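You operate a simulated robot arm through the tools that you are given. There is no shell and no other tool.

Carry out the task below with a simulated robot arm. There is one attempt and no reset: what you move stays moved.

JOB
Clamp the east junction box and take its black lid off.
Fine: clamp first; pull the cap off the lid, undo both its screws; lid and cap end on the bench.

The check looks at the end state, three seconds after you hand in, the way a careful person would. Anything else that was tipped, shoved, dropped, spilled or broken makes it a failure. A push-on lid holds only when it is set on centred and level and pressed home; a screw cap is set on level and turned clockwise until tight.

ROBOT AND FRAMES
A 6-joint arm with a two-finger gripper, fixed in place. Base frame: the origin is on the floor under the middle of its stand, x ahead of it, y to its left, z up; the work surface is at about z = 850. Lengths are in mm, angles in rad, forces in N, time in s.
It reaches about 1298 mm from its shoulder. Its first joint turns from -2.601 to 2.601 rad. Payload 1.57 kg.
The TCP is the grasp point between the finger pads, 21 mm short of the fingertips. In the tool frame z runs along the fingers and y along their closing line. The gripper opens to 70 mm; its body begins 50 mm behind the TCP.
Orientation is that of the tool frame in the base frame, as a unit quaternion [w, x, y, z]. With the fingers straight down and closing along the base's y, the tool's x points along the base's -x, its y along +y and its z along -z.

CONTROLS
- The arm moves only by the tool apply_moves. Its argument "increments" is one flat list of numbers, 7 for each row, row after row: the opening, from 0 (shut) to 1 (fully open), then the shift along the tool's x, y, z in units of 20 mm (1.0 is 20 mm), then the turn, a rotation vector about the tool's x, y, z in units of 5 degrees (1.0 is 5 degrees). In form: [hand, tx, ty, tz, ax, ay, az, hand, tx, ty, tz, ax, ay, az, ...]. A call has 1 to 20 rows; each row shifts and turns the commanded pose from where the row before left it, along the tool's axes as they then stand. A call with a number of a shift or a turn outside -1 to 1 is refused whole. A row lasts 0.2 s, in which the tool goes at most 50 mm and 0.15 rad; a call with a longer step from one row to the next is refused whole, and so is a gripper value outside its range. A pose out of reach is approached as far as the arm can. The call stops where the force on the tool passes 40 N (or 10 N more than at its start, if that is more) or the arm is blocked; 0.2 s more then pass. Each finger travels about 64.8 mm/s and halts on what it meets, pressing with about 20 N; the grip force reading is that of the motor and also rises with nothing between the fingers. The clock runs only during rows and for 0.2 s after the last one: add rows that do not move to give the fingers time. It gives the time, the measured TCP pose, the force on the tool (base axes), the opening and the grip force at its end, in the units of the frame above (readings bear some noise), with the torque about the TCP (base axes, N m) and any sound that the robot's microphone picked up.
- Cameras (640 x 400 px; columns grow to the right, rows downward): "scene" is fixed at [397.7, -499, 1459.2]; the picture's right is [0.80, -0.59, 0.00], its down [-0.35, -0.47, -0.81] and it looks along [0.48, 0.65, -0.58] (base axes); focal length 307 px, centre (320, 200). "wrist" rides on the gripper at [79, 4, -81] in the tool frame; the picture's right is [-0.05, 1.00, 0.00], its down [-0.67, -0.04, -0.74] and it looks along [-0.74, -0.04, 0.67] (tool axes); focal length 256 px, centre (320, 200). There is no depth. A picture from a camera that has moved, and an enlarged one, comes with that camera's place and axes in the base frame and with its lens.
- get_image(camera): a new picture of that camera. The clock stands still meanwhile.
- move_column(by): slides the trunk up (or, below 0, down) by that many mm; the arm rides with it, the base frame stays. It gives what a move gives, with no picture.
- enlarge(camera, box): a new picture of the part [left, top, right, bottom] of that camera's present view, enlarged. The clock stands still meanwhile.
- job_done(): hands the job in; it is judged then, once.

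Nothing tells you positions but the pictures and the camera data. Unless the task says otherwise, let go and move clear before handing in.

The tools are called after "Request:" by a JSON object that holds its "method" and its "body". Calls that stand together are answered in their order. apply_moves: Moves the arm, as the interface text tells. Its arguments: {"type":"object","properties":{"increments":{"type":"array"}},"required":["increments"]} The other tools are called the same way: move_column (by) moves the trunk up or down; get_image (camera) takes a picture; enlarge (camera, box) takes an enlarged picture of a part of a camera's view; job_done () hands the job in.

At the start:

```text
clock: 0.0
tcp_pos: [674.9, -37.5, 1229.4]
ee_rot: [-0.001, 0.0, 1.0, 0.0]
ft_force: [0.3, 0.3, -0.5]
torque: [0.05, -0.05, 0.0]
opening: 70.0
grasp_force: 0.1
trunk travel left (down, up): [-911.0, 59.0]
```

scene: 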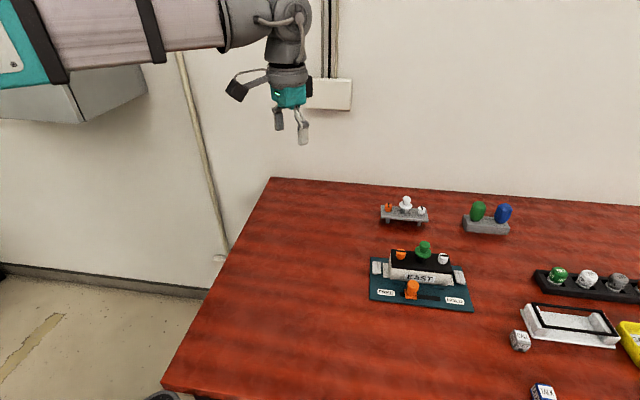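
wrist: 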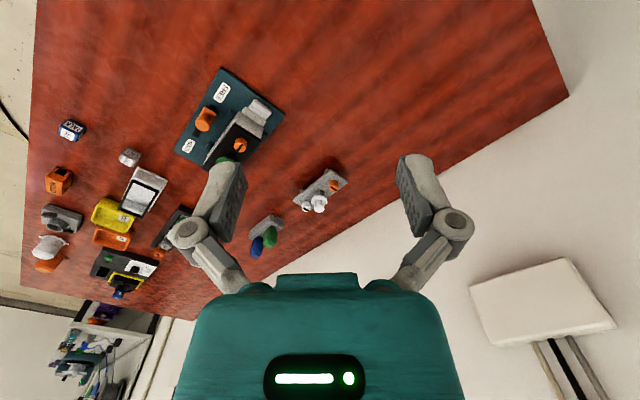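

I see a red bench with a teal fixture holding a box labelled EAST, with a black lid, a green cap/knob, orange and white screws, and an orange handle in front that is probably the clamp. I'll take close-up pictures before moving.

Request:
{"method": "enlarge", "body": {"camera": "scene", "box": [350, 180, 500, 320]}}

Request:
{"method": "enlarge", "body": {"camera": "wrist", "box": [160, 50, 360, 270]}}

Request:
{"method": "enlarge", "body": {"camera": "scene", "box": [490, 240, 640, 400]}}

```text
2.86 times, centred on (425, 250) of scene
camera zoom: at [397.7, -499.0, 1459.2], right [0.8, -0.59, 0.0], down [-0.35, -0.47, -0.81], along [0.48, 0.65, -0.58], focal length 877 px, centre (20, 57)
```

zoom: 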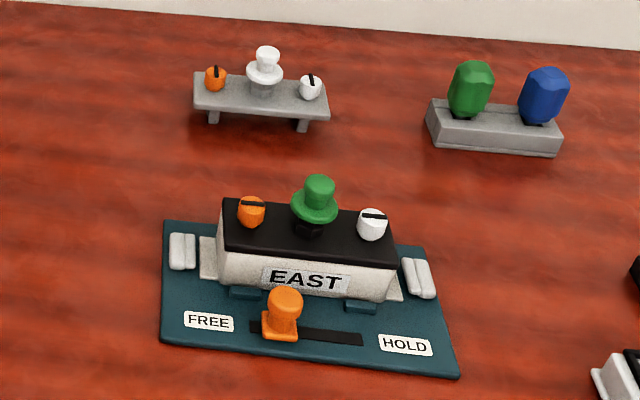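

```text
1.82 times, centred on (260, 160) of wrist
camera zoom: at [594.5, -32.1, 1311.7], right [0.05, 1.0, 0.0], down [0.67, -0.04, 0.74], along [0.74, -0.04, -0.67], focal length 465 px, centre (429, 273)
```

zoom: 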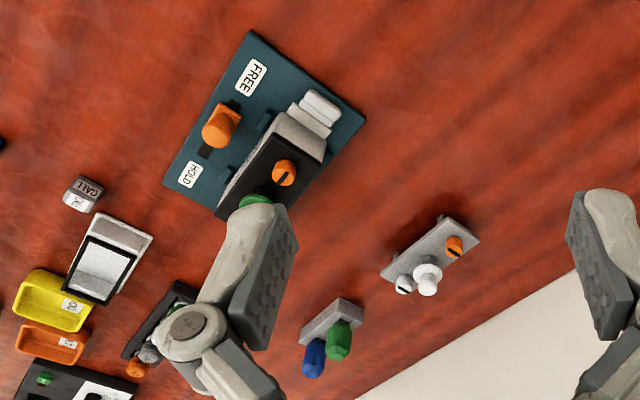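

```text
2.50 times, centred on (565, 320) of scene
camera zoom: at [397.7, -499.0, 1459.2], right [0.8, -0.59, 0.0], down [-0.35, -0.47, -0.81], along [0.48, 0.65, -0.58], focal length 767 px, centre (-292, -100)
```

zoom: 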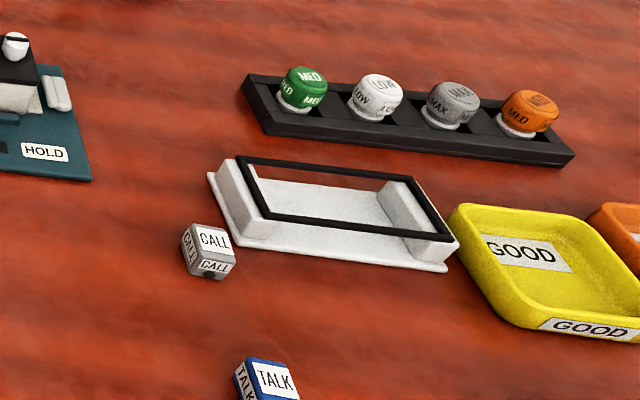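

The box fixture sits at about 45° to the base axes, centred near (880, -245). The orange slide handle in front of it is at the FREE end. I'll bring the wrist camera in front of the fixture for a close look.

Request:
{"method": "apply_moves", "body": {"increments": [1, -0.33, -0.97, 0.716, 0, 0, 0, 1, -0.33, -0.97, 0.716, 0, 0, 0, 1, -0.33, -0.97, 0.716, 0, 0, 0, 1, -0.33, -0.97, 0.716, 0, 0, 0, 1, -0.33, -0.97, 0.716, 0, 0, 0, 1, -0.33, -0.97, 0.716, 0, 0, 0, 1, -0.33, -0.97, 0.716, 0, 0, 0, 1, -0.33, -0.97, 0.716, 0, 0, 0, 1, -0.33, -0.97, 0.716, 0, 0, 0, 1, -0.33, -0.97, 0.716, 0, 0, 0, 1, -0.33, -0.97, 0.716, 0, 0, 0, 1, -0.33, -0.97, 0.716, 0, 0, 0, 1, -0.33, -0.97, 0.716, 0, 0, 0, 1, -0.33, -0.97, 0.716, 0, 0, 0, 1, -0.33, -0.97, 0.716, 0, 0, 0, 1, -0.33, -0.97, 0.716, 0, 0, 0]}}

Request:
{"method": "apply_moves", "body": {"increments": [1, 0, 0, 0, 0, 0, -1, 1, 0, 0, 0, 0, 0, -1, 1, 0, 0, 0, 0, 0, -1, 1, 0, 0, 0, 0, 0, -1, 1, 0, 0, 0, 0, 0, -1, 1, 0, 0, 0, 0, 0, -1, 1, 0, 0, 0, 0, 0, -1, 1, 0, 0, 0, 0, 0, -1, 1, 0, 0, 0, 0, 0, -1]}}

Request:
{"method": "get_image", "body": {"camera": "wrist"}}

Request:
{"method": "get_image", "body": {"camera": "scene"}}

```text
clock: 3.4
tcp_pos: [779.6, -348.2, 1229.7]
ee_rot: [-0.001, -0.001, 1.0, 0.0]
ft_force: [-0.1, -1.4, 0.7]
torque: [-0.01, 0.02, 0.01]
opening: 70.1
grasp_force: 0.1
out of reach, approached as far as the arm can: row 1, 2, 3, 4, 5, 6, 7, 8, 9, 10, 11, 12, 13, 14, 15, 16
trunk travel left (down, up): [-911.0, 59.0]
```

```text
clock: 5.4
tcp_pos: [779.9, -347.7, 1230.0]
ee_rot: [0.0, -0.384, 0.923, 0.001]
ft_force: [-1.0, -0.4, -0.1]
torque: [0.03, -0.03, -0.03]
opening: 69.8
grasp_force: 0.1
trunk travel left (down, up): [-911.0, 59.0]
```

```text
taken
camera wrist: at [720.4, -400.3, 1311.7], right [-0.67, 0.74, 0.0], down [0.5, 0.45, 0.74], along [0.55, 0.5, -0.67], focal length 256 px, centre (320, 200)
```

wrist: 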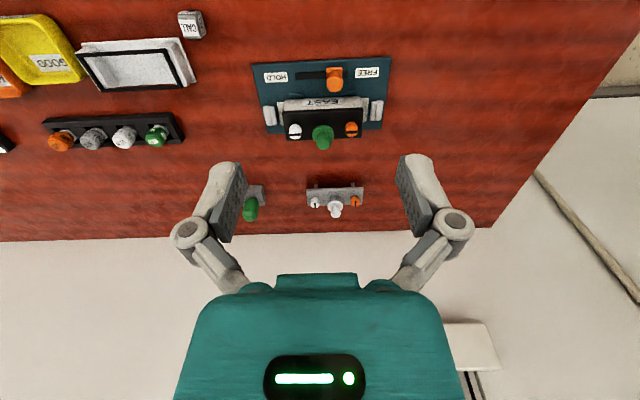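

```text
taken
```

scene: 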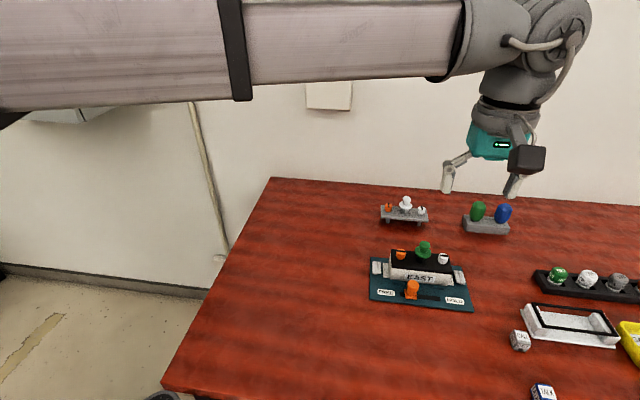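

The arm couldn't go lower at this trunk height, so I'll lower the trunk and keep the pose.

Request:
{"method": "move_column", "body": {"by": -230}}

Request:
{"method": "get_image", "body": {"camera": "wrist"}}

Request:
{"method": "get_image", "body": {"camera": "scene"}}

```text
clock: 7.8
tcp_pos: [780.2, -347.9, 999.9]
ee_rot: [0.0, -0.382, 0.924, 0.0]
ft_force: [0.2, -0.2, -0.6]
torque: [-0.02, 0.0, 0.01]
opening: 70.0
grasp_force: 0.0
trunk travel left (down, up): [-681.0, 289.0]
```

```text
taken
camera wrist: at [720.2, -400.2, 1081.8], right [-0.67, 0.74, 0.0], down [0.5, 0.45, 0.74], along [0.55, 0.5, -0.67], focal length 256 px, centre (320, 200)
```

wrist: 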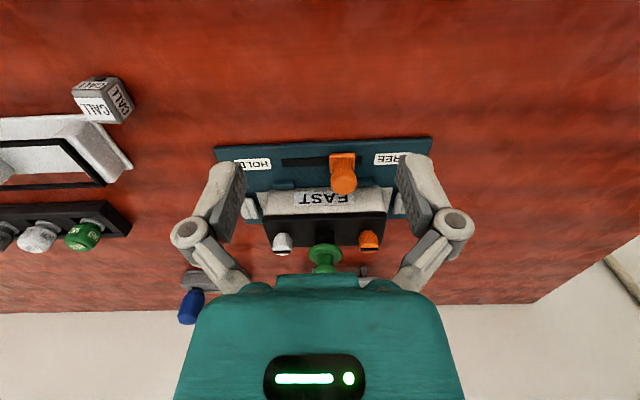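

```text
taken
```

scene: 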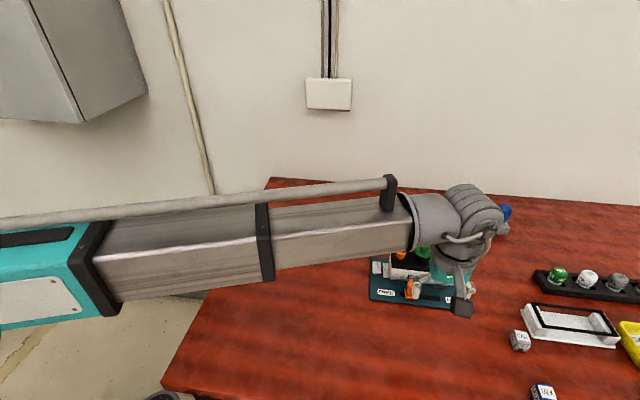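

Request:
{"method": "enlarge", "body": {"camera": "wrist", "box": [200, 120, 450, 280]}}

```text
2.50 times, centred on (325, 200) of wrist
camera zoom: at [720.2, -400.2, 1081.8], right [-0.67, 0.74, 0.0], down [0.5, 0.45, 0.74], along [0.55, 0.5, -0.67], focal length 640 px, centre (308, 200)
```

zoom: 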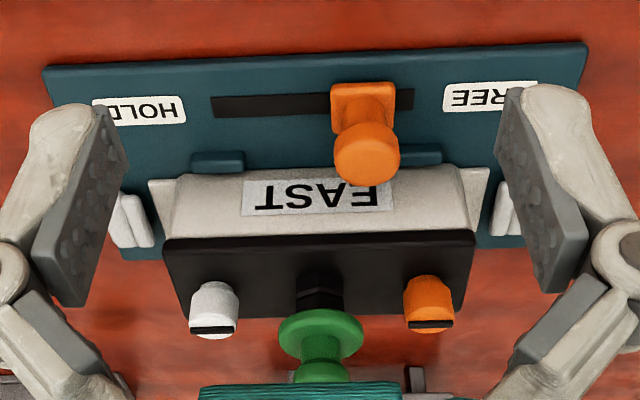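

The handle is at about (834, -264) with its knob top near z 900. Its slot runs exactly along the base's 45° diagonal. First I'll test whether the arm can move vertically by itself while I bring the tool over the handle.

Request:
{"method": "apply_moves", "body": {"increments": [1, 0, 0, -0.5, 0, 0, 0, 1, 0, 0, 0, 0, 0, 0]}}

Request:
{"method": "apply_moves", "body": {"increments": [1, 0, 0, 0.5, 0, 0, 0, 1, 0, 0, 0.5, 0, 0, 0, 1, 0, 0, 0, 0, 0, 0]}}

```text
clock: 8.4
tcp_pos: [777.7, -347.8, 1000.6]
ee_rot: [0.0, -0.383, 0.924, 0.0]
ft_force: [0.2, 0.8, -0.2]
torque: [-0.01, 0.0, 0.0]
opening: 70.2
grasp_force: 0.0
out of reach, approached as far as the arm can: row 1
trunk travel left (down, up): [-681.0, 289.0]
```

```text
clock: 9.2
tcp_pos: [779.2, -347.1, 1000.2]
ee_rot: [0.0, -0.382, 0.924, 0.0]
ft_force: [-0.7, 0.1, -0.6]
torque: [-0.01, -0.03, 0.02]
opening: 69.9
grasp_force: 0.1
out of reach, approached as far as the arm can: row 1, 2
trunk travel left (down, up): [-681.0, 289.0]
```

Vertical travel comes only from the trunk, since the arm itself moves in the plane. I'll move over the handle at this height and check the alignment.

Request:
{"method": "apply_moves", "body": {"increments": [1, -0.995, 0.194, 0, 0, 0, 0, 1, -0.995, 0.194, 0, 0, 0, 0, 1, -0.995, 0.194, 0, 0, 0, 0, 1, -0.995, 0.194, 0, 0, 0, 0, 1, -0.995, 0.194, 0, 0, 0, 0, 1, 0, 0, 0, 0, 0, 0]}}

Request:
{"method": "get_image", "body": {"camera": "wrist"}}

Request:
{"method": "get_image", "body": {"camera": "scene"}}

```text
clock: 10.6
tcp_pos: [835.6, -262.4, 999.9]
ee_rot: [0.0, -0.382, 0.924, 0.0]
ft_force: [-0.3, 0.3, -0.2]
torque: [-0.02, -0.03, -0.02]
opening: 69.9
grasp_force: 0.0
trunk travel left (down, up): [-681.0, 289.0]
```

```text
taken
camera wrist: at [776.5, -315.7, 1081.7], right [-0.67, 0.74, 0.0], down [0.5, 0.45, 0.74], along [0.55, 0.5, -0.67], focal length 256 px, centre (320, 200)
```

wrist: 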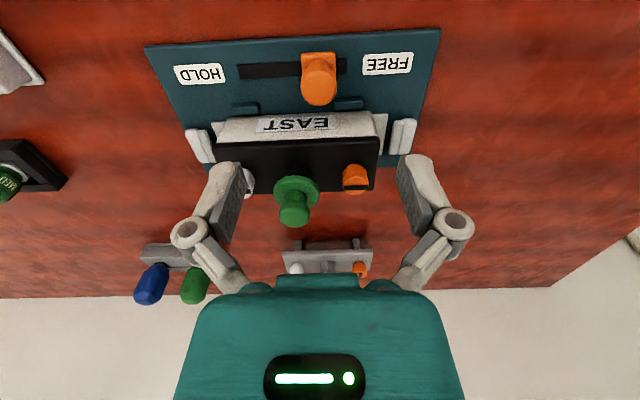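

```text
taken
```

scene: 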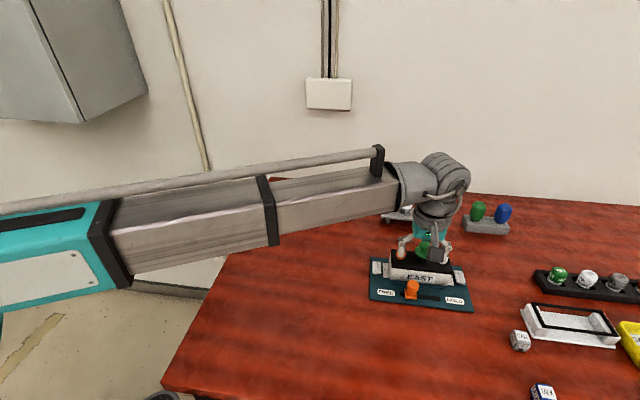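

Request:
{"method": "enlarge", "body": {"camera": "wrist", "box": [200, 30, 420, 170]}}

Request:
{"method": "enlarge", "body": {"camera": "wrist", "box": [190, 100, 410, 240]}}

```text
2.86 times, centred on (310, 100) of wrist
camera zoom: at [776.5, -315.7, 1081.7], right [-0.67, 0.74, 0.0], down [0.5, 0.45, 0.74], along [0.55, 0.5, -0.67], focal length 731 px, centre (349, 486)
```

zoom: 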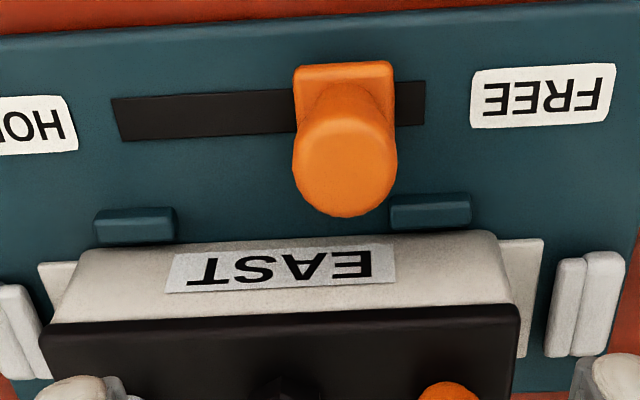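

```text
2.86 times, centred on (300, 170) of wrist
camera zoom: at [776.5, -315.7, 1081.7], right [-0.67, 0.74, 0.0], down [0.5, 0.45, 0.74], along [0.55, 0.5, -0.67], focal length 731 px, centre (377, 286)
```

zoom: 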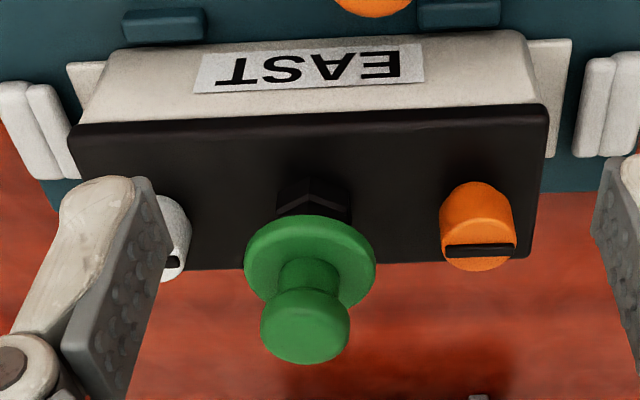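

The handle knob is centred at s≈778, w≈408 along the diagonals, with its top at z≈896. I'll fine-adjust and lower the trunk so the fingers straddle it.

Request:
{"method": "apply_moves", "body": {"increments": [1, -0.15, -0.08, 0, 0, 0, 0, 1, 0, 0, 0, 0, 0, 0]}}

Request:
{"method": "move_column", "body": {"by": -70}}

Request:
{"method": "get_image", "body": {"camera": "wrist"}}

Request:
{"method": "get_image", "body": {"camera": "scene"}}

```text
clock: 11.2
tcp_pos: [838.6, -260.9, 1000.2]
ee_rot: [-0.001, -0.383, 0.924, 0.0]
ft_force: [0.1, 0.0, 0.2]
torque: [-0.02, -0.04, 0.0]
opening: 69.9
grasp_force: 0.1
trunk travel left (down, up): [-681.0, 289.0]
```

```text
clock: 12.3
tcp_pos: [839.8, -262.0, 929.1]
ee_rot: [0.0, -0.382, 0.924, 0.0]
ft_force: [0.4, 0.8, 0.6]
torque: [0.0, 0.01, 0.01]
opening: 69.9
grasp_force: 0.1
trunk travel left (down, up): [-611.0, 359.0]
```

```text
taken
camera wrist: at [779.7, -315.0, 1011.7], right [-0.67, 0.74, 0.0], down [0.5, 0.45, 0.74], along [0.55, 0.5, -0.67], focal length 256 px, centre (320, 200)
```

wrist: 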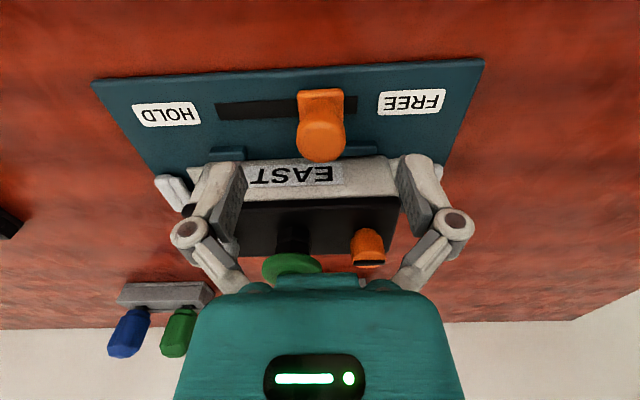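

```text
taken
```

scene: 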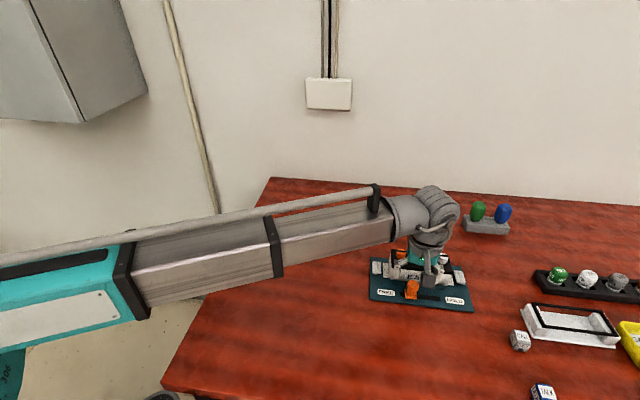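

Request:
{"method": "move_column", "body": {"by": -36}}

Request:
{"method": "apply_moves", "body": {"increments": [0.2, 0, 0, 0, 0, 0, 0, 0.2, 0, 0, 0, 0, 0, 0, 0.2, 0, 0, 0, 0, 0, 0, 0.2, 0, 0, 0, 0, 0, 0]}}

Request:
{"method": "get_image", "body": {"camera": "wrist"}}

```text
clock: 13.1
tcp_pos: [838.0, -262.8, 893.3]
ee_rot: [-0.001, -0.382, 0.924, 0.001]
ft_force: [-0.2, -0.2, -0.1]
torque: [-0.01, 0.01, -0.03]
opening: 69.7
grasp_force: 0.1
trunk travel left (down, up): [-575.0, 395.0]
```

```text
clock: 14.1
tcp_pos: [838.8, -261.9, 894.3]
ee_rot: [0.0, -0.383, 0.924, 0.0]
ft_force: [1.3, 1.0, 6.2]
torque: [0.06, -0.01, 0.01]
opening: 26.0
grasp_force: 32.0
trunk travel left (down, up): [-575.0, 395.0]
```

```text
taken
camera wrist: at [779.4, -314.7, 976.2], right [-0.67, 0.74, 0.0], down [0.5, 0.45, 0.74], along [0.55, 0.5, -0.67], focal length 256 px, centre (320, 200)
```

wrist: 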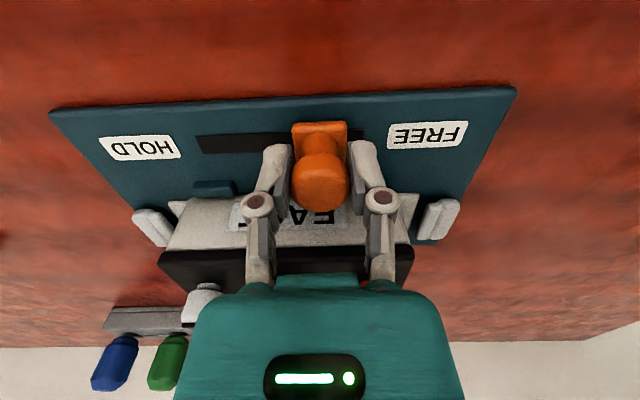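

The fingers hold the handle (opening 26 mm). Now I'll slide it toward HOLD along the slot.

Request:
{"method": "apply_moves", "body": {"increments": [0.2, 0, -0.3, 0, 0, 0, 0, 0.2, 0, -0.3, 0, 0, 0, 0, 0.2, 0, -0.3, 0, 0, 0, 0, 0.2, 0, -0.3, 0, 0, 0, 0, 0.2, 0, -0.3, 0, 0, 0, 0, 0.2, 0, -0.3, 0, 0, 0, 0, 0.2, 0, 0, 0, 0, 0, 0]}}

Request:
{"method": "get_image", "body": {"camera": "wrist"}}

```text
clock: 15.7
tcp_pos: [866.0, -288.0, 894.2]
ee_rot: [0.0, -0.383, 0.924, -0.001]
ft_force: [2.4, -2.5, 8.2]
torque: [-0.2, 0.23, -0.02]
opening: 26.2
grasp_force: 32.0
trunk travel left (down, up): [-575.0, 395.0]
```

```text
taken
camera wrist: at [805.5, -340.8, 976.1], right [-0.67, 0.74, 0.0], down [0.5, 0.45, 0.75], along [0.55, 0.5, -0.67], focal length 256 px, centre (320, 200)
```

wrist: 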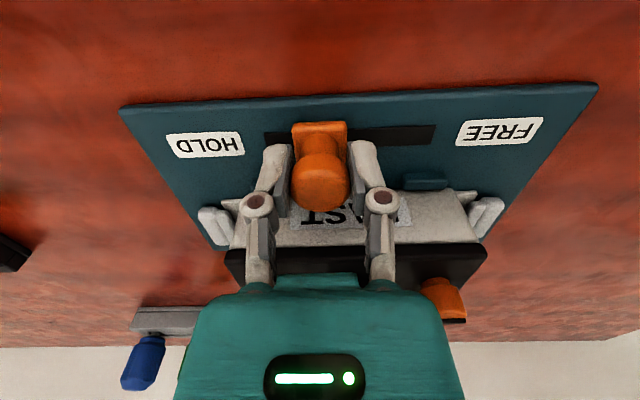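

It slides freely, having gone about 37 mm. I'll continue in small steps to its end stop.

Request:
{"method": "apply_moves", "body": {"increments": [0.2, 0, -0.15, 0, 0, 0, 0, 0.2, 0, -0.15, 0, 0, 0, 0, 0.2, 0, -0.15, 0, 0, 0, 0, 0.2, 0, -0.1, 0, 0, 0, 0, 0.2, 0, -0.1, 0, 0, 0, 0, 0.2, 0, -0.1, 0, 0, 0, 0, 0.2, 0, 0, 0, 0, 0, 0]}}

Request:
{"method": "enlarge", "body": {"camera": "wrist", "box": [120, 70, 520, 300]}}

```text
clock: 17.0
tcp_pos: [869.2, -292.9, 894.2]
ee_rot: [-0.002, -0.384, 0.924, 0.005]
ft_force: [-4.2, 6.3, -2.3]
torque: [-0.06, -0.04, 0.03]
opening: 26.0
grasp_force: 32.4
trunk travel left (down, up): [-575.0, 395.0]
stopped in row 6: the force on the tool passed its limit at 44 N (the readings are from after the stop); the commanded pose is now the measured one
```

```text
1.60 times, centred on (320, 185) of wrist
camera zoom: at [811.3, -346.5, 976.1], right [-0.67, 0.74, 0.01], down [0.5, 0.44, 0.74], along [0.55, 0.5, -0.67], focal length 410 px, centre (320, 224)
```

zoom: 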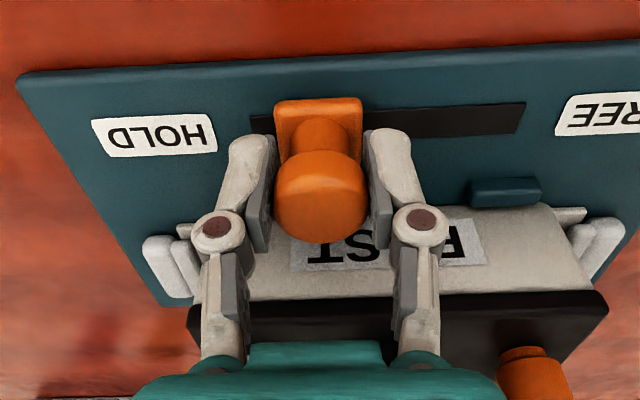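

The handle hit its end stop at HOLD after 43 mm of travel. I'll release, raise the trunk and check the clamp.

Request:
{"method": "apply_moves", "body": {"increments": [0.6, 0, 0, 0, 0, 0, 0, 1, 0, 0, 0, 0, 0, 0, 1, 0, 0, 0, 0, 0, 0, 1, 0, 0, 0, 0, 0, 0]}}

Request:
{"method": "move_column", "body": {"by": 140}}

Request:
{"method": "get_image", "body": {"camera": "wrist"}}

Request:
{"method": "enlarge", "body": {"camera": "scene", "box": [350, 180, 500, 320]}}

```text
clock: 18.0
tcp_pos: [870.7, -292.6, 893.0]
ee_rot: [-0.002, -0.384, 0.923, 0.004]
ft_force: [0.4, -0.1, -0.1]
torque: [-0.02, -0.02, -0.03]
opening: 70.3
grasp_force: 0.0
trunk travel left (down, up): [-575.0, 395.0]
```

```text
clock: 19.7
tcp_pos: [870.8, -295.0, 1033.9]
ee_rot: [-0.001, -0.383, 0.924, 0.004]
ft_force: [-0.4, -0.1, 0.1]
torque: [-0.03, -0.02, -0.03]
opening: 70.0
grasp_force: 0.1
trunk travel left (down, up): [-715.0, 255.0]
```

```text
taken
camera wrist: at [812.1, -347.6, 1115.6], right [-0.67, 0.74, 0.01], down [0.5, 0.44, 0.74], along [0.55, 0.5, -0.67], focal length 256 px, centre (320, 200)
```

wrist: 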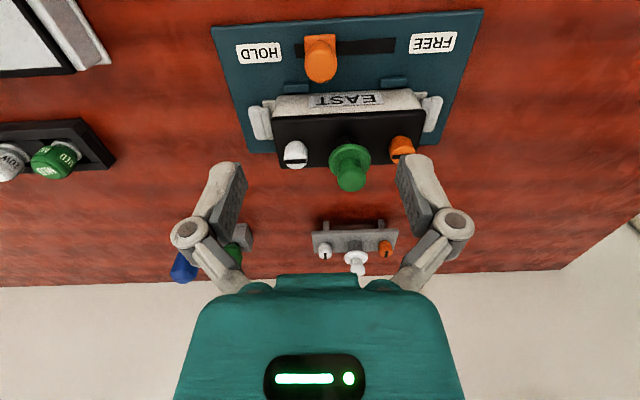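

```text
2.86 times, centred on (425, 250) of scene
camera zoom: at [397.7, -499.0, 1459.2], right [0.8, -0.59, 0.0], down [-0.35, -0.47, -0.81], along [0.48, 0.65, -0.58], focal length 877 px, centre (20, 57)
```

zoom: 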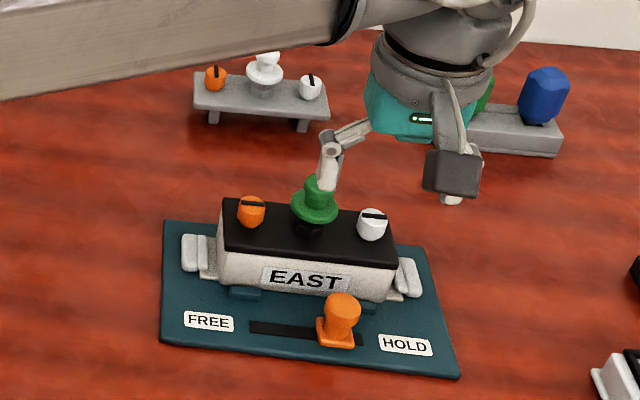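

The clamp is on HOLD and the side jaws now press on the box. Next is the green cap, so I'll enlarge this view to measure the cap and screws.

Request:
{"method": "enlarge", "body": {"camera": "wrist", "box": [250, 80, 450, 210]}}

Request:
{"method": "enlarge", "body": {"camera": "scene", "box": [380, 215, 460, 285]}}

Request:
{"method": "enlarge", "body": {"camera": "wrist", "box": [290, 200, 420, 285]}}

```text
3.08 times, centred on (350, 145) of wrist
camera zoom: at [812.1, -347.6, 1115.6], right [-0.67, 0.74, 0.01], down [0.5, 0.44, 0.74], along [0.55, 0.5, -0.67], focal length 788 px, centre (228, 369)
```

zoom: 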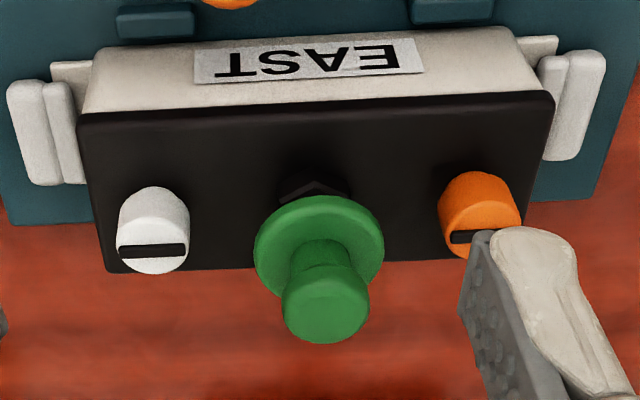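

```text
5.71 times, centred on (420, 250) of scene
camera zoom: at [397.7, -499.0, 1459.2], right [0.8, -0.59, 0.0], down [-0.35, -0.47, -0.81], along [0.48, 0.65, -0.58], focal length 1754 px, centre (-251, -86)
```

zoom: 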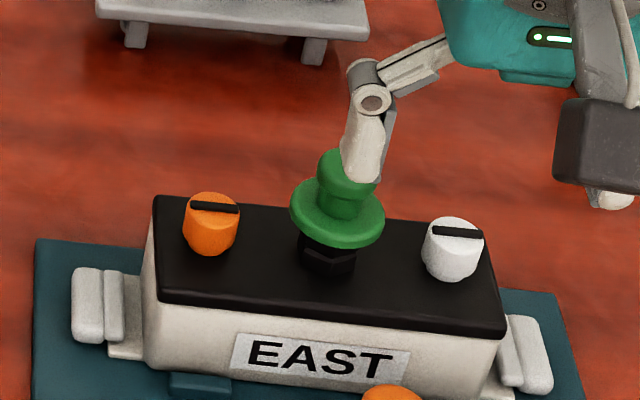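

```text
4.71 times, centred on (355, 242) of wrist
camera zoom: at [812.1, -347.6, 1115.6], right [-0.67, 0.74, 0.01], down [0.5, 0.44, 0.74], along [0.55, 0.5, -0.67], focal length 1205 px, centre (155, 0)
```

zoom: 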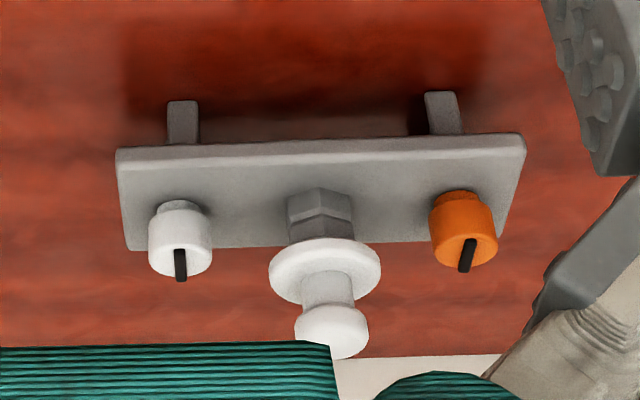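

The cap's crown is about 23 mm across with its top at z≈965, centred near s≈800, w≈472. The lid screws look like quarter-turn knobs, with their marks along the box. I'll move over the cap and verify before lowering.

Request:
{"method": "apply_moves", "body": {"increments": [1, -0.815, 0.304, 0, 0.09, 0, 0, 1, -0.815, 0.304, 0, 0, 0, 0, 1, -0.815, 0.304, 0, 0, 0, 0, 1, -0.815, 0.304, 0, 0, 0, 0, 1, 0, 0, 0, 0, 0, 0]}}

Request:
{"method": "move_column", "body": {"by": -35}}

Request:
{"method": "get_image", "body": {"camera": "wrist"}}

Request:
{"method": "enlarge", "body": {"camera": "scene", "box": [360, 180, 480, 290]}}

```text
clock: 20.9
tcp_pos: [898.9, -230.7, 1034.2]
ee_rot: [0.0, -0.383, 0.924, 0.001]
ft_force: [-0.1, 0.3, 0.6]
torque: [0.01, -0.02, -0.01]
opening: 69.7
grasp_force: 0.0
trunk travel left (down, up): [-715.0, 255.0]
```

```text
clock: 21.7
tcp_pos: [899.5, -231.4, 998.4]
ee_rot: [0.0, -0.384, 0.923, 0.0]
ft_force: [1.0, 0.5, 0.6]
torque: [0.0, -0.03, 0.02]
opening: 70.0
grasp_force: 0.0
trunk travel left (down, up): [-680.0, 290.0]
```

```text
taken
camera wrist: at [840.1, -284.0, 1080.7], right [-0.67, 0.74, 0.0], down [0.5, 0.45, 0.74], along [0.55, 0.5, -0.67], focal length 256 px, centre (320, 200)
```

wrist: 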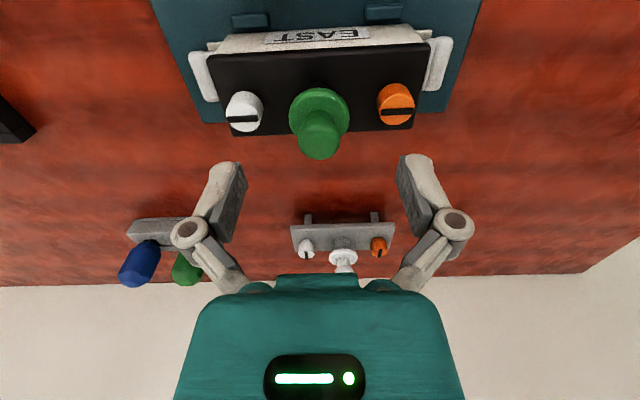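

```text
3.64 times, centred on (420, 235) of scene
camera zoom: at [397.7, -499.0, 1459.2], right [0.8, -0.59, 0.0], down [-0.35, -0.47, -0.81], along [0.48, 0.65, -0.58], focal length 1116 px, centre (-44, 73)
```

zoom: 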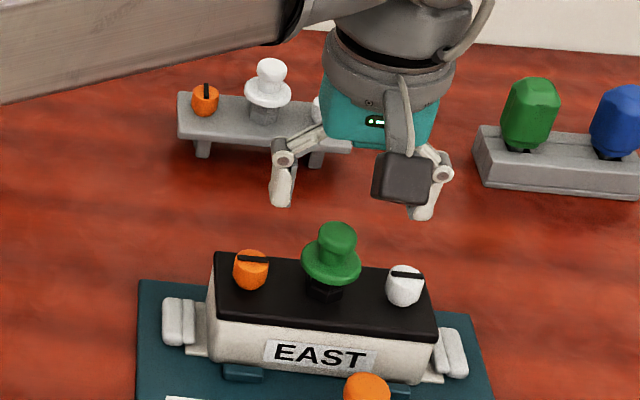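

The cap is exactly under the TCP. I'll lower until the tips are just above the flange and close on the crown.

Request:
{"method": "move_column", "body": {"by": -31}}

Request:
{"method": "apply_moves", "body": {"increments": [0.6, 0, 0, 0, 0, 0, 0, 0.2, 0, 0, 0, 0, 0, 0, 0.15, 0, 0, 0, 0, 0, 0, 0.15, 0, 0, 0, 0, 0, 0, 0.15, 0, 0, 0, 0, 0, 0]}}

Request:
{"method": "get_image", "body": {"camera": "wrist"}}

Request:
{"method": "enlarge", "body": {"camera": "scene", "box": [360, 180, 480, 290]}}

```text
clock: 22.4
tcp_pos: [899.4, -230.6, 967.2]
ee_rot: [0.001, -0.384, 0.923, 0.0]
ft_force: [0.2, -0.4, -0.5]
torque: [0.0, 0.0, -0.01]
opening: 69.8
grasp_force: 0.2
trunk travel left (down, up): [-649.0, 321.0]
```

```text
clock: 23.6
tcp_pos: [899.4, -230.2, 967.3]
ee_rot: [0.0, -0.383, 0.924, 0.0]
ft_force: [1.8, -0.9, 1.8]
torque: [-0.04, -0.05, -0.01]
opening: 22.2
grasp_force: 20.0
trunk travel left (down, up): [-649.0, 321.0]
```

```text
taken
camera wrist: at [840.2, -284.0, 1049.8], right [-0.67, 0.74, 0.0], down [0.5, 0.45, 0.74], along [0.55, 0.5, -0.67], focal length 256 px, centre (320, 200)
```

wrist: 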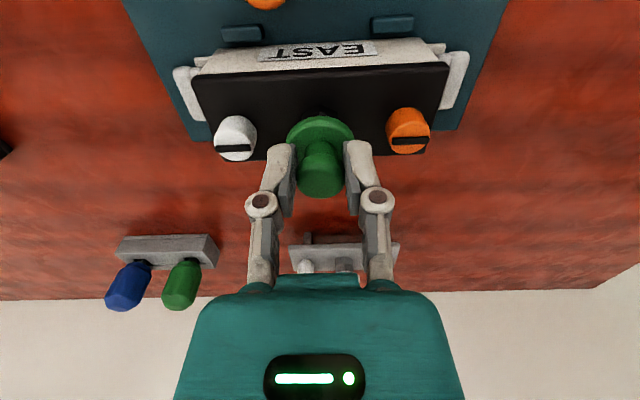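

```text
3.64 times, centred on (420, 235) of scene
camera zoom: at [397.7, -499.0, 1459.2], right [0.8, -0.59, 0.0], down [-0.35, -0.47, -0.81], along [0.48, 0.65, -0.58], focal length 1116 px, centre (-44, 73)
```

zoom: 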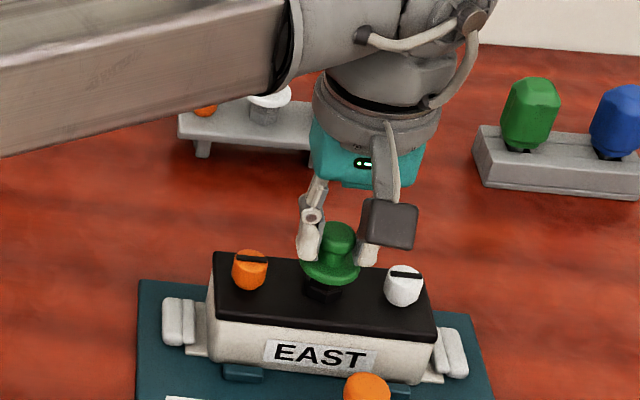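

The crown is gripped (22 mm). I'll tighten the grip and pull straight up with the trunk.

Request:
{"method": "apply_moves", "body": {"increments": [0, 0, 0, 0, 0, 0, 0, 0, 0, 0, 0, 0, 0, 0]}}

Request:
{"method": "move_column", "body": {"by": 12}}

Request:
{"method": "enlarge", "body": {"camera": "scene", "box": [360, 180, 480, 290]}}

Request:
{"method": "get_image", "body": {"camera": "wrist"}}

```text
clock: 24.2
tcp_pos: [899.0, -229.7, 967.6]
ee_rot: [-0.001, -0.384, 0.923, 0.0]
ft_force: [1.9, 0.1, 3.0]
torque: [-0.01, -0.06, -0.04]
opening: 21.9
grasp_force: 19.5
trunk travel left (down, up): [-649.0, 321.0]
```

```text
clock: 24.8
tcp_pos: [900.4, -230.6, 979.8]
ee_rot: [0.0, -0.383, 0.924, 0.0]
ft_force: [-0.7, -0.1, -0.3]
torque: [-0.04, 0.0, -0.01]
opening: 21.9
grasp_force: 19.9
trunk travel left (down, up): [-661.0, 309.0]
heard: snap
```

```text
3.64 times, centred on (420, 235) of scene
camera zoom: at [397.7, -499.0, 1459.2], right [0.8, -0.59, 0.0], down [-0.35, -0.47, -0.81], along [0.48, 0.65, -0.58], focal length 1116 px, centre (-44, 73)
```

zoom: 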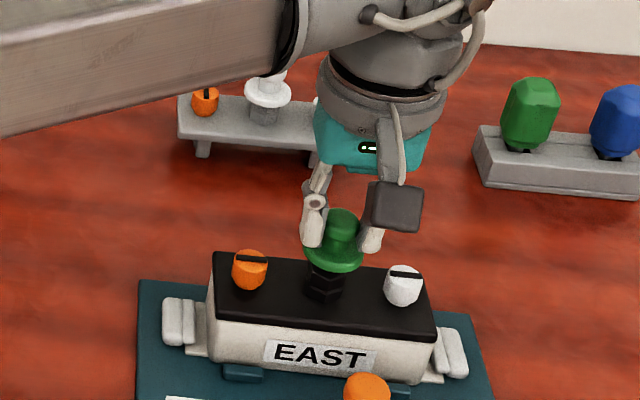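

```text
taken
camera wrist: at [840.5, -283.9, 1061.6], right [-0.67, 0.74, 0.0], down [0.5, 0.45, 0.74], along [0.55, 0.5, -0.67], focal length 256 px, centre (320, 200)
```

wrist: 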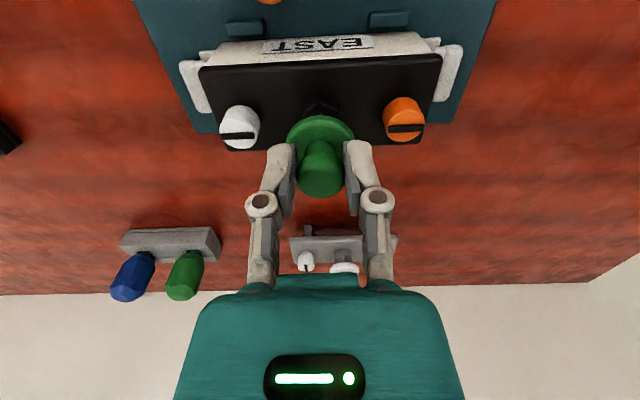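

I heard a snap, and the cap is off and in the gripper. I'll lift it clear and carry it to the free bench area left of the fixture.

Request:
{"method": "move_column", "body": {"by": 50}}

Request:
{"method": "apply_moves", "body": {"increments": [0, 0, 0.5, 0, 0, 0, 0, 0, 0, 1, 0, 0, 0, 0, 0, 0, 1, 0, 0, 0, 0, 0, 0, 1, 0, 0, 0, 0, 0, 0, 1, 0, 0, 0, 0, 0, 0, 1, 0, 0, 0, 0, 0, 0, 1, 0, 0, 0, 0, 0, 0, 1, 0, 0, 0, 0, 0, 0, 1, 0, 0, 0, 0, 0, 0, 1, 0, 0, 0, 0, 0, 0, 0.5, 0, 0, 0, 0, 0, 0, 0, 0, 0, 0, 0]}}

Request:
{"method": "get_image", "body": {"camera": "wrist"}}

Request:
{"method": "get_image", "body": {"camera": "scene"}}

```text
clock: 25.7
tcp_pos: [898.7, -230.5, 1029.6]
ee_rot: [0.001, -0.384, 0.923, 0.0]
ft_force: [1.0, -0.3, -0.1]
torque: [0.0, 0.0, -0.01]
opening: 22.0
grasp_force: 20.4
trunk travel left (down, up): [-711.0, 259.0]
```

```text
clock: 28.3
tcp_pos: [758.2, -89.5, 1029.5]
ee_rot: [0.001, -0.384, 0.923, 0.0]
ft_force: [0.4, 0.3, -0.6]
torque: [0.0, 0.0, -0.03]
opening: 22.0
grasp_force: 19.6
trunk travel left (down, up): [-711.0, 259.0]
```

```text
taken
camera wrist: at [698.5, -142.4, 1111.7], right [-0.67, 0.74, 0.0], down [0.5, 0.45, 0.74], along [0.55, 0.5, -0.67], focal length 256 px, centre (320, 200)
```

wrist: 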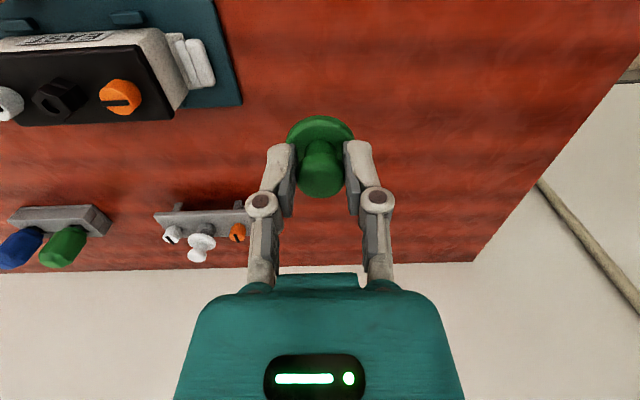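

```text
taken
```

scene: 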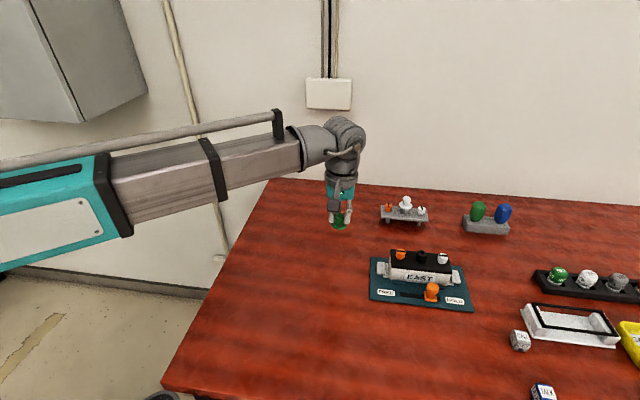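

Clear bench below. I'll lower the cap to the bench in stages.

Request:
{"method": "move_column", "body": {"by": -130}}

Request:
{"method": "enlarge", "body": {"camera": "scene", "box": [290, 190, 410, 300]}}

Request:
{"method": "get_image", "body": {"camera": "wrist"}}

```text
clock: 29.9
tcp_pos: [757.8, -90.1, 899.5]
ee_rot: [0.001, -0.384, 0.923, 0.0]
ft_force: [0.2, -0.6, -1.0]
torque: [0.0, 0.0, 0.0]
opening: 21.9
grasp_force: 19.7
trunk travel left (down, up): [-581.0, 389.0]
```

```text
3.64 times, centred on (350, 245) of scene
camera zoom: at [397.7, -499.0, 1459.2], right [0.8, -0.59, 0.0], down [-0.35, -0.47, -0.81], along [0.48, 0.65, -0.58], focal length 1116 px, centre (211, 36)
```

zoom: 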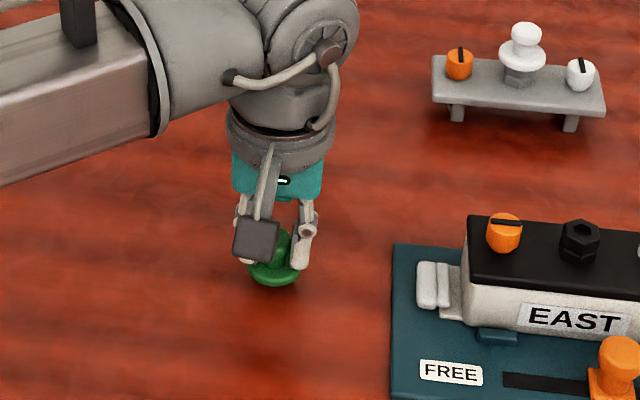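

```text
taken
camera wrist: at [698.5, -142.5, 981.8], right [-0.67, 0.74, 0.0], down [0.5, 0.45, 0.74], along [0.55, 0.5, -0.67], focal length 256 px, centre (320, 200)
```

wrist: 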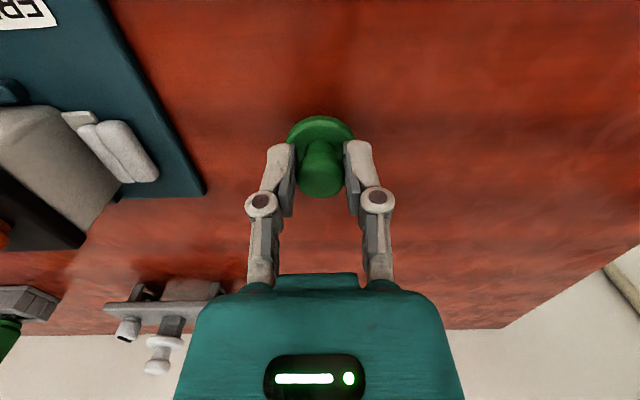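

Request:
{"method": "move_column", "body": {"by": -10}}

Request:
{"method": "move_column", "body": {"by": -3}}

```text
clock: 30.5
tcp_pos: [758.2, -89.9, 889.3]
ee_rot: [0.0, -0.383, 0.924, 0.0]
ft_force: [-0.4, -0.3, -0.3]
torque: [-0.01, -0.02, 0.0]
opening: 22.0
grasp_force: 19.6
trunk travel left (down, up): [-571.0, 399.0]
```

```text
clock: 31.0
tcp_pos: [756.9, -89.2, 887.3]
ee_rot: [0.001, -0.384, 0.923, 0.0]
ft_force: [0.5, -0.3, 0.1]
torque: [0.0, 0.01, -0.02]
opening: 22.0
grasp_force: 19.9
trunk travel left (down, up): [-568.0, 402.0]
```

Request:
{"method": "move_column", "body": {"by": -2}}

Request:
{"method": "enlarge", "body": {"camera": "scene", "box": [310, 230, 370, 285]}}

```text
clock: 31.5
tcp_pos: [757.3, -88.9, 884.1]
ee_rot: [0.0, -0.383, 0.924, 0.0]
ft_force: [3.3, -1.1, 14.5]
torque: [0.05, -0.17, 0.0]
opening: 22.2
grasp_force: 19.6
trunk travel left (down, up): [-566.0, 404.0]
```

```text
7.27 times, centred on (340, 258) of scene
camera zoom: at [397.7, -499.0, 1459.2], right [0.8, -0.59, 0.0], down [-0.35, -0.47, -0.81], along [0.48, 0.65, -0.58], focal length 2232 px, centre (174, -218)
```

zoom: 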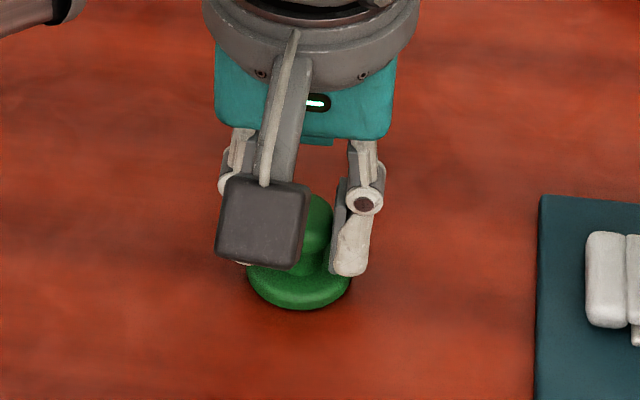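

The cap touches the bench with about 14 N of reaction. I'll open the fingers gently and raise.

Request:
{"method": "apply_moves", "body": {"increments": [0.4, 0, 0, 0, 0, 0, 0, 0.5, 0, 0, 0, 0, 0, 0, 0.7, 0, 0, 0, 0, 0, 0, 1, 0, 0, 0, 0, 0, 0, 1, 0, 0, 0, 0, 0, 0, 1, 0, 0, 0, 0, 0, 0]}}

Request:
{"method": "move_column", "body": {"by": 120}}

Request:
{"method": "get_image", "body": {"camera": "wrist"}}

Request:
{"method": "get_image", "body": {"camera": "scene"}}

```text
clock: 32.9
tcp_pos: [758.0, -89.6, 885.3]
ee_rot: [0.0, -0.384, 0.924, 0.0]
ft_force: [-1.0, 0.6, 0.4]
torque: [0.02, -0.03, 0.02]
opening: 70.2
grasp_force: 0.0
trunk travel left (down, up): [-566.0, 404.0]
```

```text
clock: 34.4
tcp_pos: [757.6, -89.5, 1005.0]
ee_rot: [-0.001, -0.383, 0.924, 0.0]
ft_force: [-1.1, -0.4, 0.4]
torque: [0.0, 0.01, -0.02]
opening: 69.7
grasp_force: 0.1
trunk travel left (down, up): [-686.0, 284.0]
```

```text
taken
camera wrist: at [698.6, -142.5, 1086.7], right [-0.67, 0.74, 0.0], down [0.5, 0.45, 0.74], along [0.55, 0.5, -0.67], focal length 256 px, centre (320, 200)
```

wrist: 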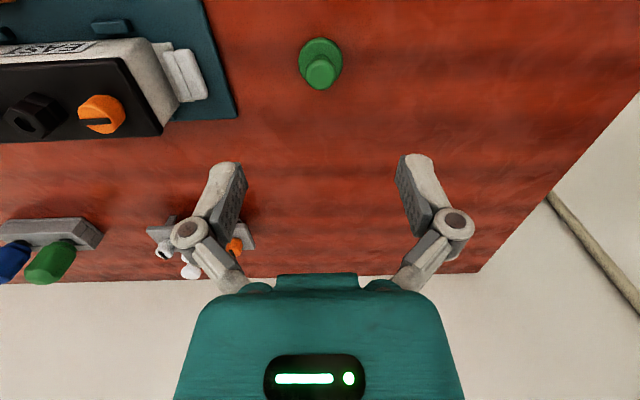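

```text
taken
```

scene: 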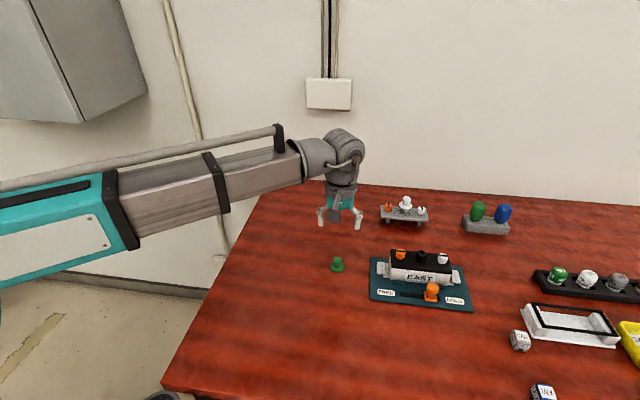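

The cap stands on the bench. Next I'll move above the orange screw (near s≈748, w≈477) and look closely.

Request:
{"method": "apply_moves", "body": {"increments": [1, 0, -0.93, 0, 0, 0, 0, 1, 0, -0.93, 0, 0, 0, 0, 1, 0, -0.93, 0, 0, 0, 0, 1, 0, -0.93, 0, 0, 0, 0, 1, 0, -0.93, 0, 0, 0, 0, 1, 0, -0.93, 0, 0, 0, 0, 1, 0, -0.93, 0, 0, 0, 0, 1, -0.25, -0.93, 0, 0, 0, 0, 1, 0, 0, 0, 0, 0, 0]}}

Request:
{"method": "get_image", "body": {"camera": "wrist"}}

Request:
{"method": "enlarge", "body": {"camera": "wrist", "box": [220, 20, 420, 150]}}

Request:
{"method": "enlarge", "body": {"camera": "scene", "box": [370, 230, 480, 310]}}

```text
clock: 36.4
tcp_pos: [866.8, -191.6, 1004.6]
ee_rot: [0.0, -0.383, 0.924, 0.0]
ft_force: [0.1, -0.4, -0.5]
torque: [-0.05, -0.02, -0.01]
opening: 70.0
grasp_force: 0.1
trunk travel left (down, up): [-686.0, 284.0]
```

```text
taken
camera wrist: at [806.9, -244.7, 1086.7], right [-0.67, 0.74, 0.0], down [0.5, 0.45, 0.74], along [0.55, 0.5, -0.67], focal length 256 px, centre (320, 200)
```

wrist: 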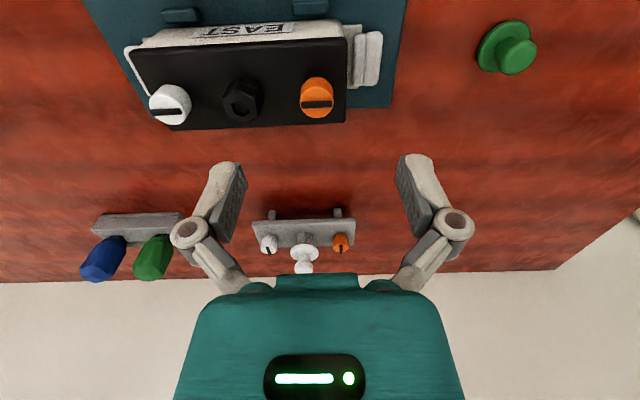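

```text
3.08 times, centred on (320, 85) of wrist
camera zoom: at [806.9, -244.7, 1086.7], right [-0.67, 0.74, 0.0], down [0.5, 0.45, 0.74], along [0.55, 0.5, -0.67], focal length 788 px, centre (320, 554)
```

zoom: 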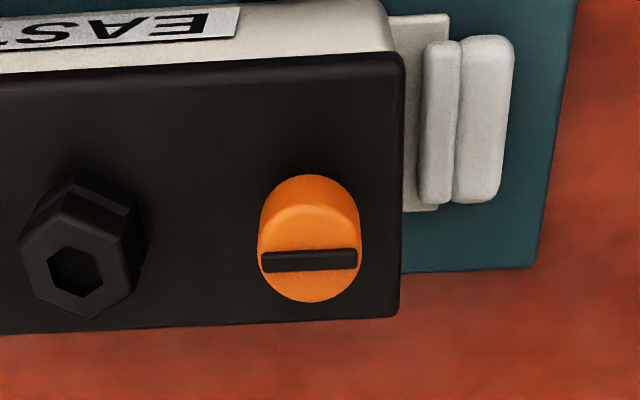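

```text
5.00 times, centred on (425, 270) of scene
camera zoom: at [397.7, -499.0, 1459.2], right [0.8, -0.59, 0.0], down [-0.35, -0.47, -0.81], along [0.48, 0.65, -0.58], focal length 1535 px, centre (-205, -150)
```

zoom: 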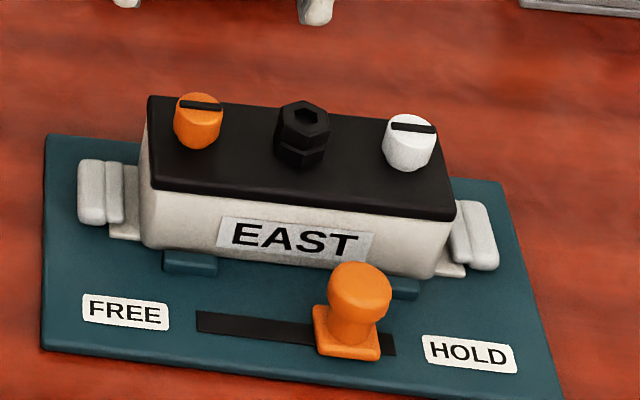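

The lid top is near z≈905, the orange screw top near z≈930, and the hex post stands between the screws. I'll narrow the fingers so they fit between screw and hex, lower partway, and look again to pin down the position.

Request:
{"method": "apply_moves", "body": {"increments": [0.55, 0, -0.05, 0, 0, 0, 0, 0.55, 0, 0, 0, 0, 0, 0, 0.55, 0, 0, 0, 0, 0, 0]}}

Request:
{"method": "move_column", "body": {"by": -40}}

Request:
{"method": "get_image", "body": {"camera": "wrist"}}

Request:
{"method": "enlarge", "body": {"camera": "wrist", "box": [220, 60, 420, 190]}}

Request:
{"method": "enlarge", "body": {"camera": "scene", "box": [370, 210, 480, 290]}}

```text
clock: 37.2
tcp_pos: [866.9, -190.9, 1003.9]
ee_rot: [0.001, -0.384, 0.924, 0.0]
ft_force: [0.8, 0.0, 0.0]
torque: [-0.03, -0.03, 0.01]
opening: 38.3
grasp_force: 0.1
trunk travel left (down, up): [-686.0, 284.0]
```

```text
clock: 38.1
tcp_pos: [866.4, -192.1, 964.5]
ee_rot: [0.0, -0.383, 0.924, 0.0]
ft_force: [0.6, -0.5, 0.0]
torque: [-0.05, 0.02, 0.0]
opening: 38.6
grasp_force: 0.0
trunk travel left (down, up): [-646.0, 324.0]
```

```text
taken
camera wrist: at [807.4, -244.9, 1046.7], right [-0.67, 0.74, 0.0], down [0.5, 0.45, 0.74], along [0.55, 0.5, -0.67], focal length 256 px, centre (320, 200)
```

wrist: 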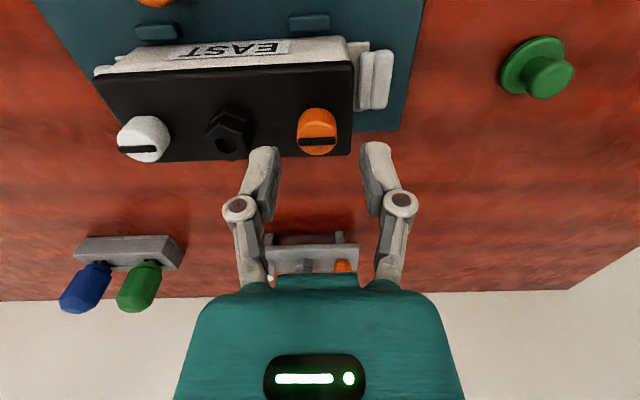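

```text
3.08 times, centred on (320, 125) of wrist
camera zoom: at [807.4, -244.9, 1046.7], right [-0.67, 0.74, 0.0], down [0.5, 0.45, 0.74], along [0.55, 0.5, -0.67], focal length 788 px, centre (320, 431)
```

zoom: 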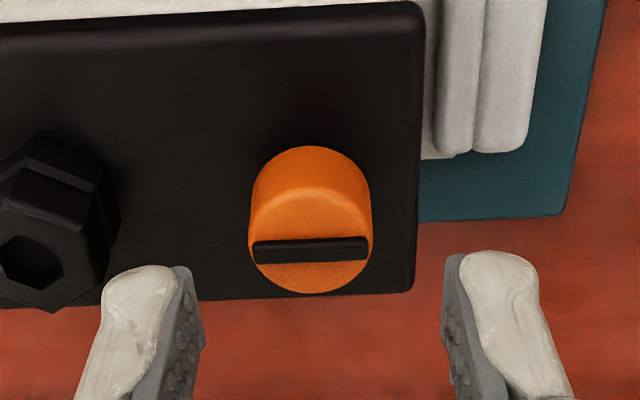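

```text
5.00 times, centred on (425, 250) of scene
camera zoom: at [397.7, -499.0, 1459.2], right [0.8, -0.59, 0.0], down [-0.35, -0.47, -0.81], along [0.48, 0.65, -0.58], focal length 1535 px, centre (-205, -50)
```

zoom: 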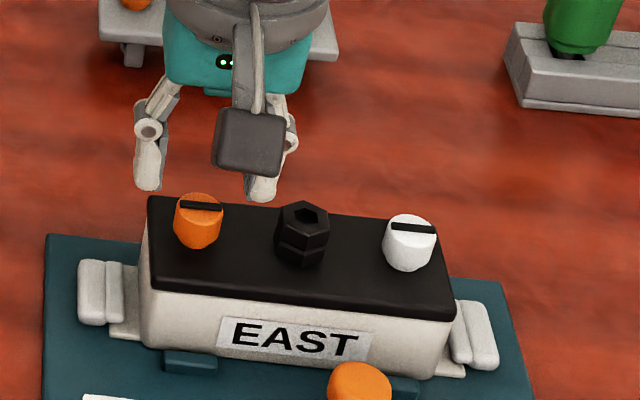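

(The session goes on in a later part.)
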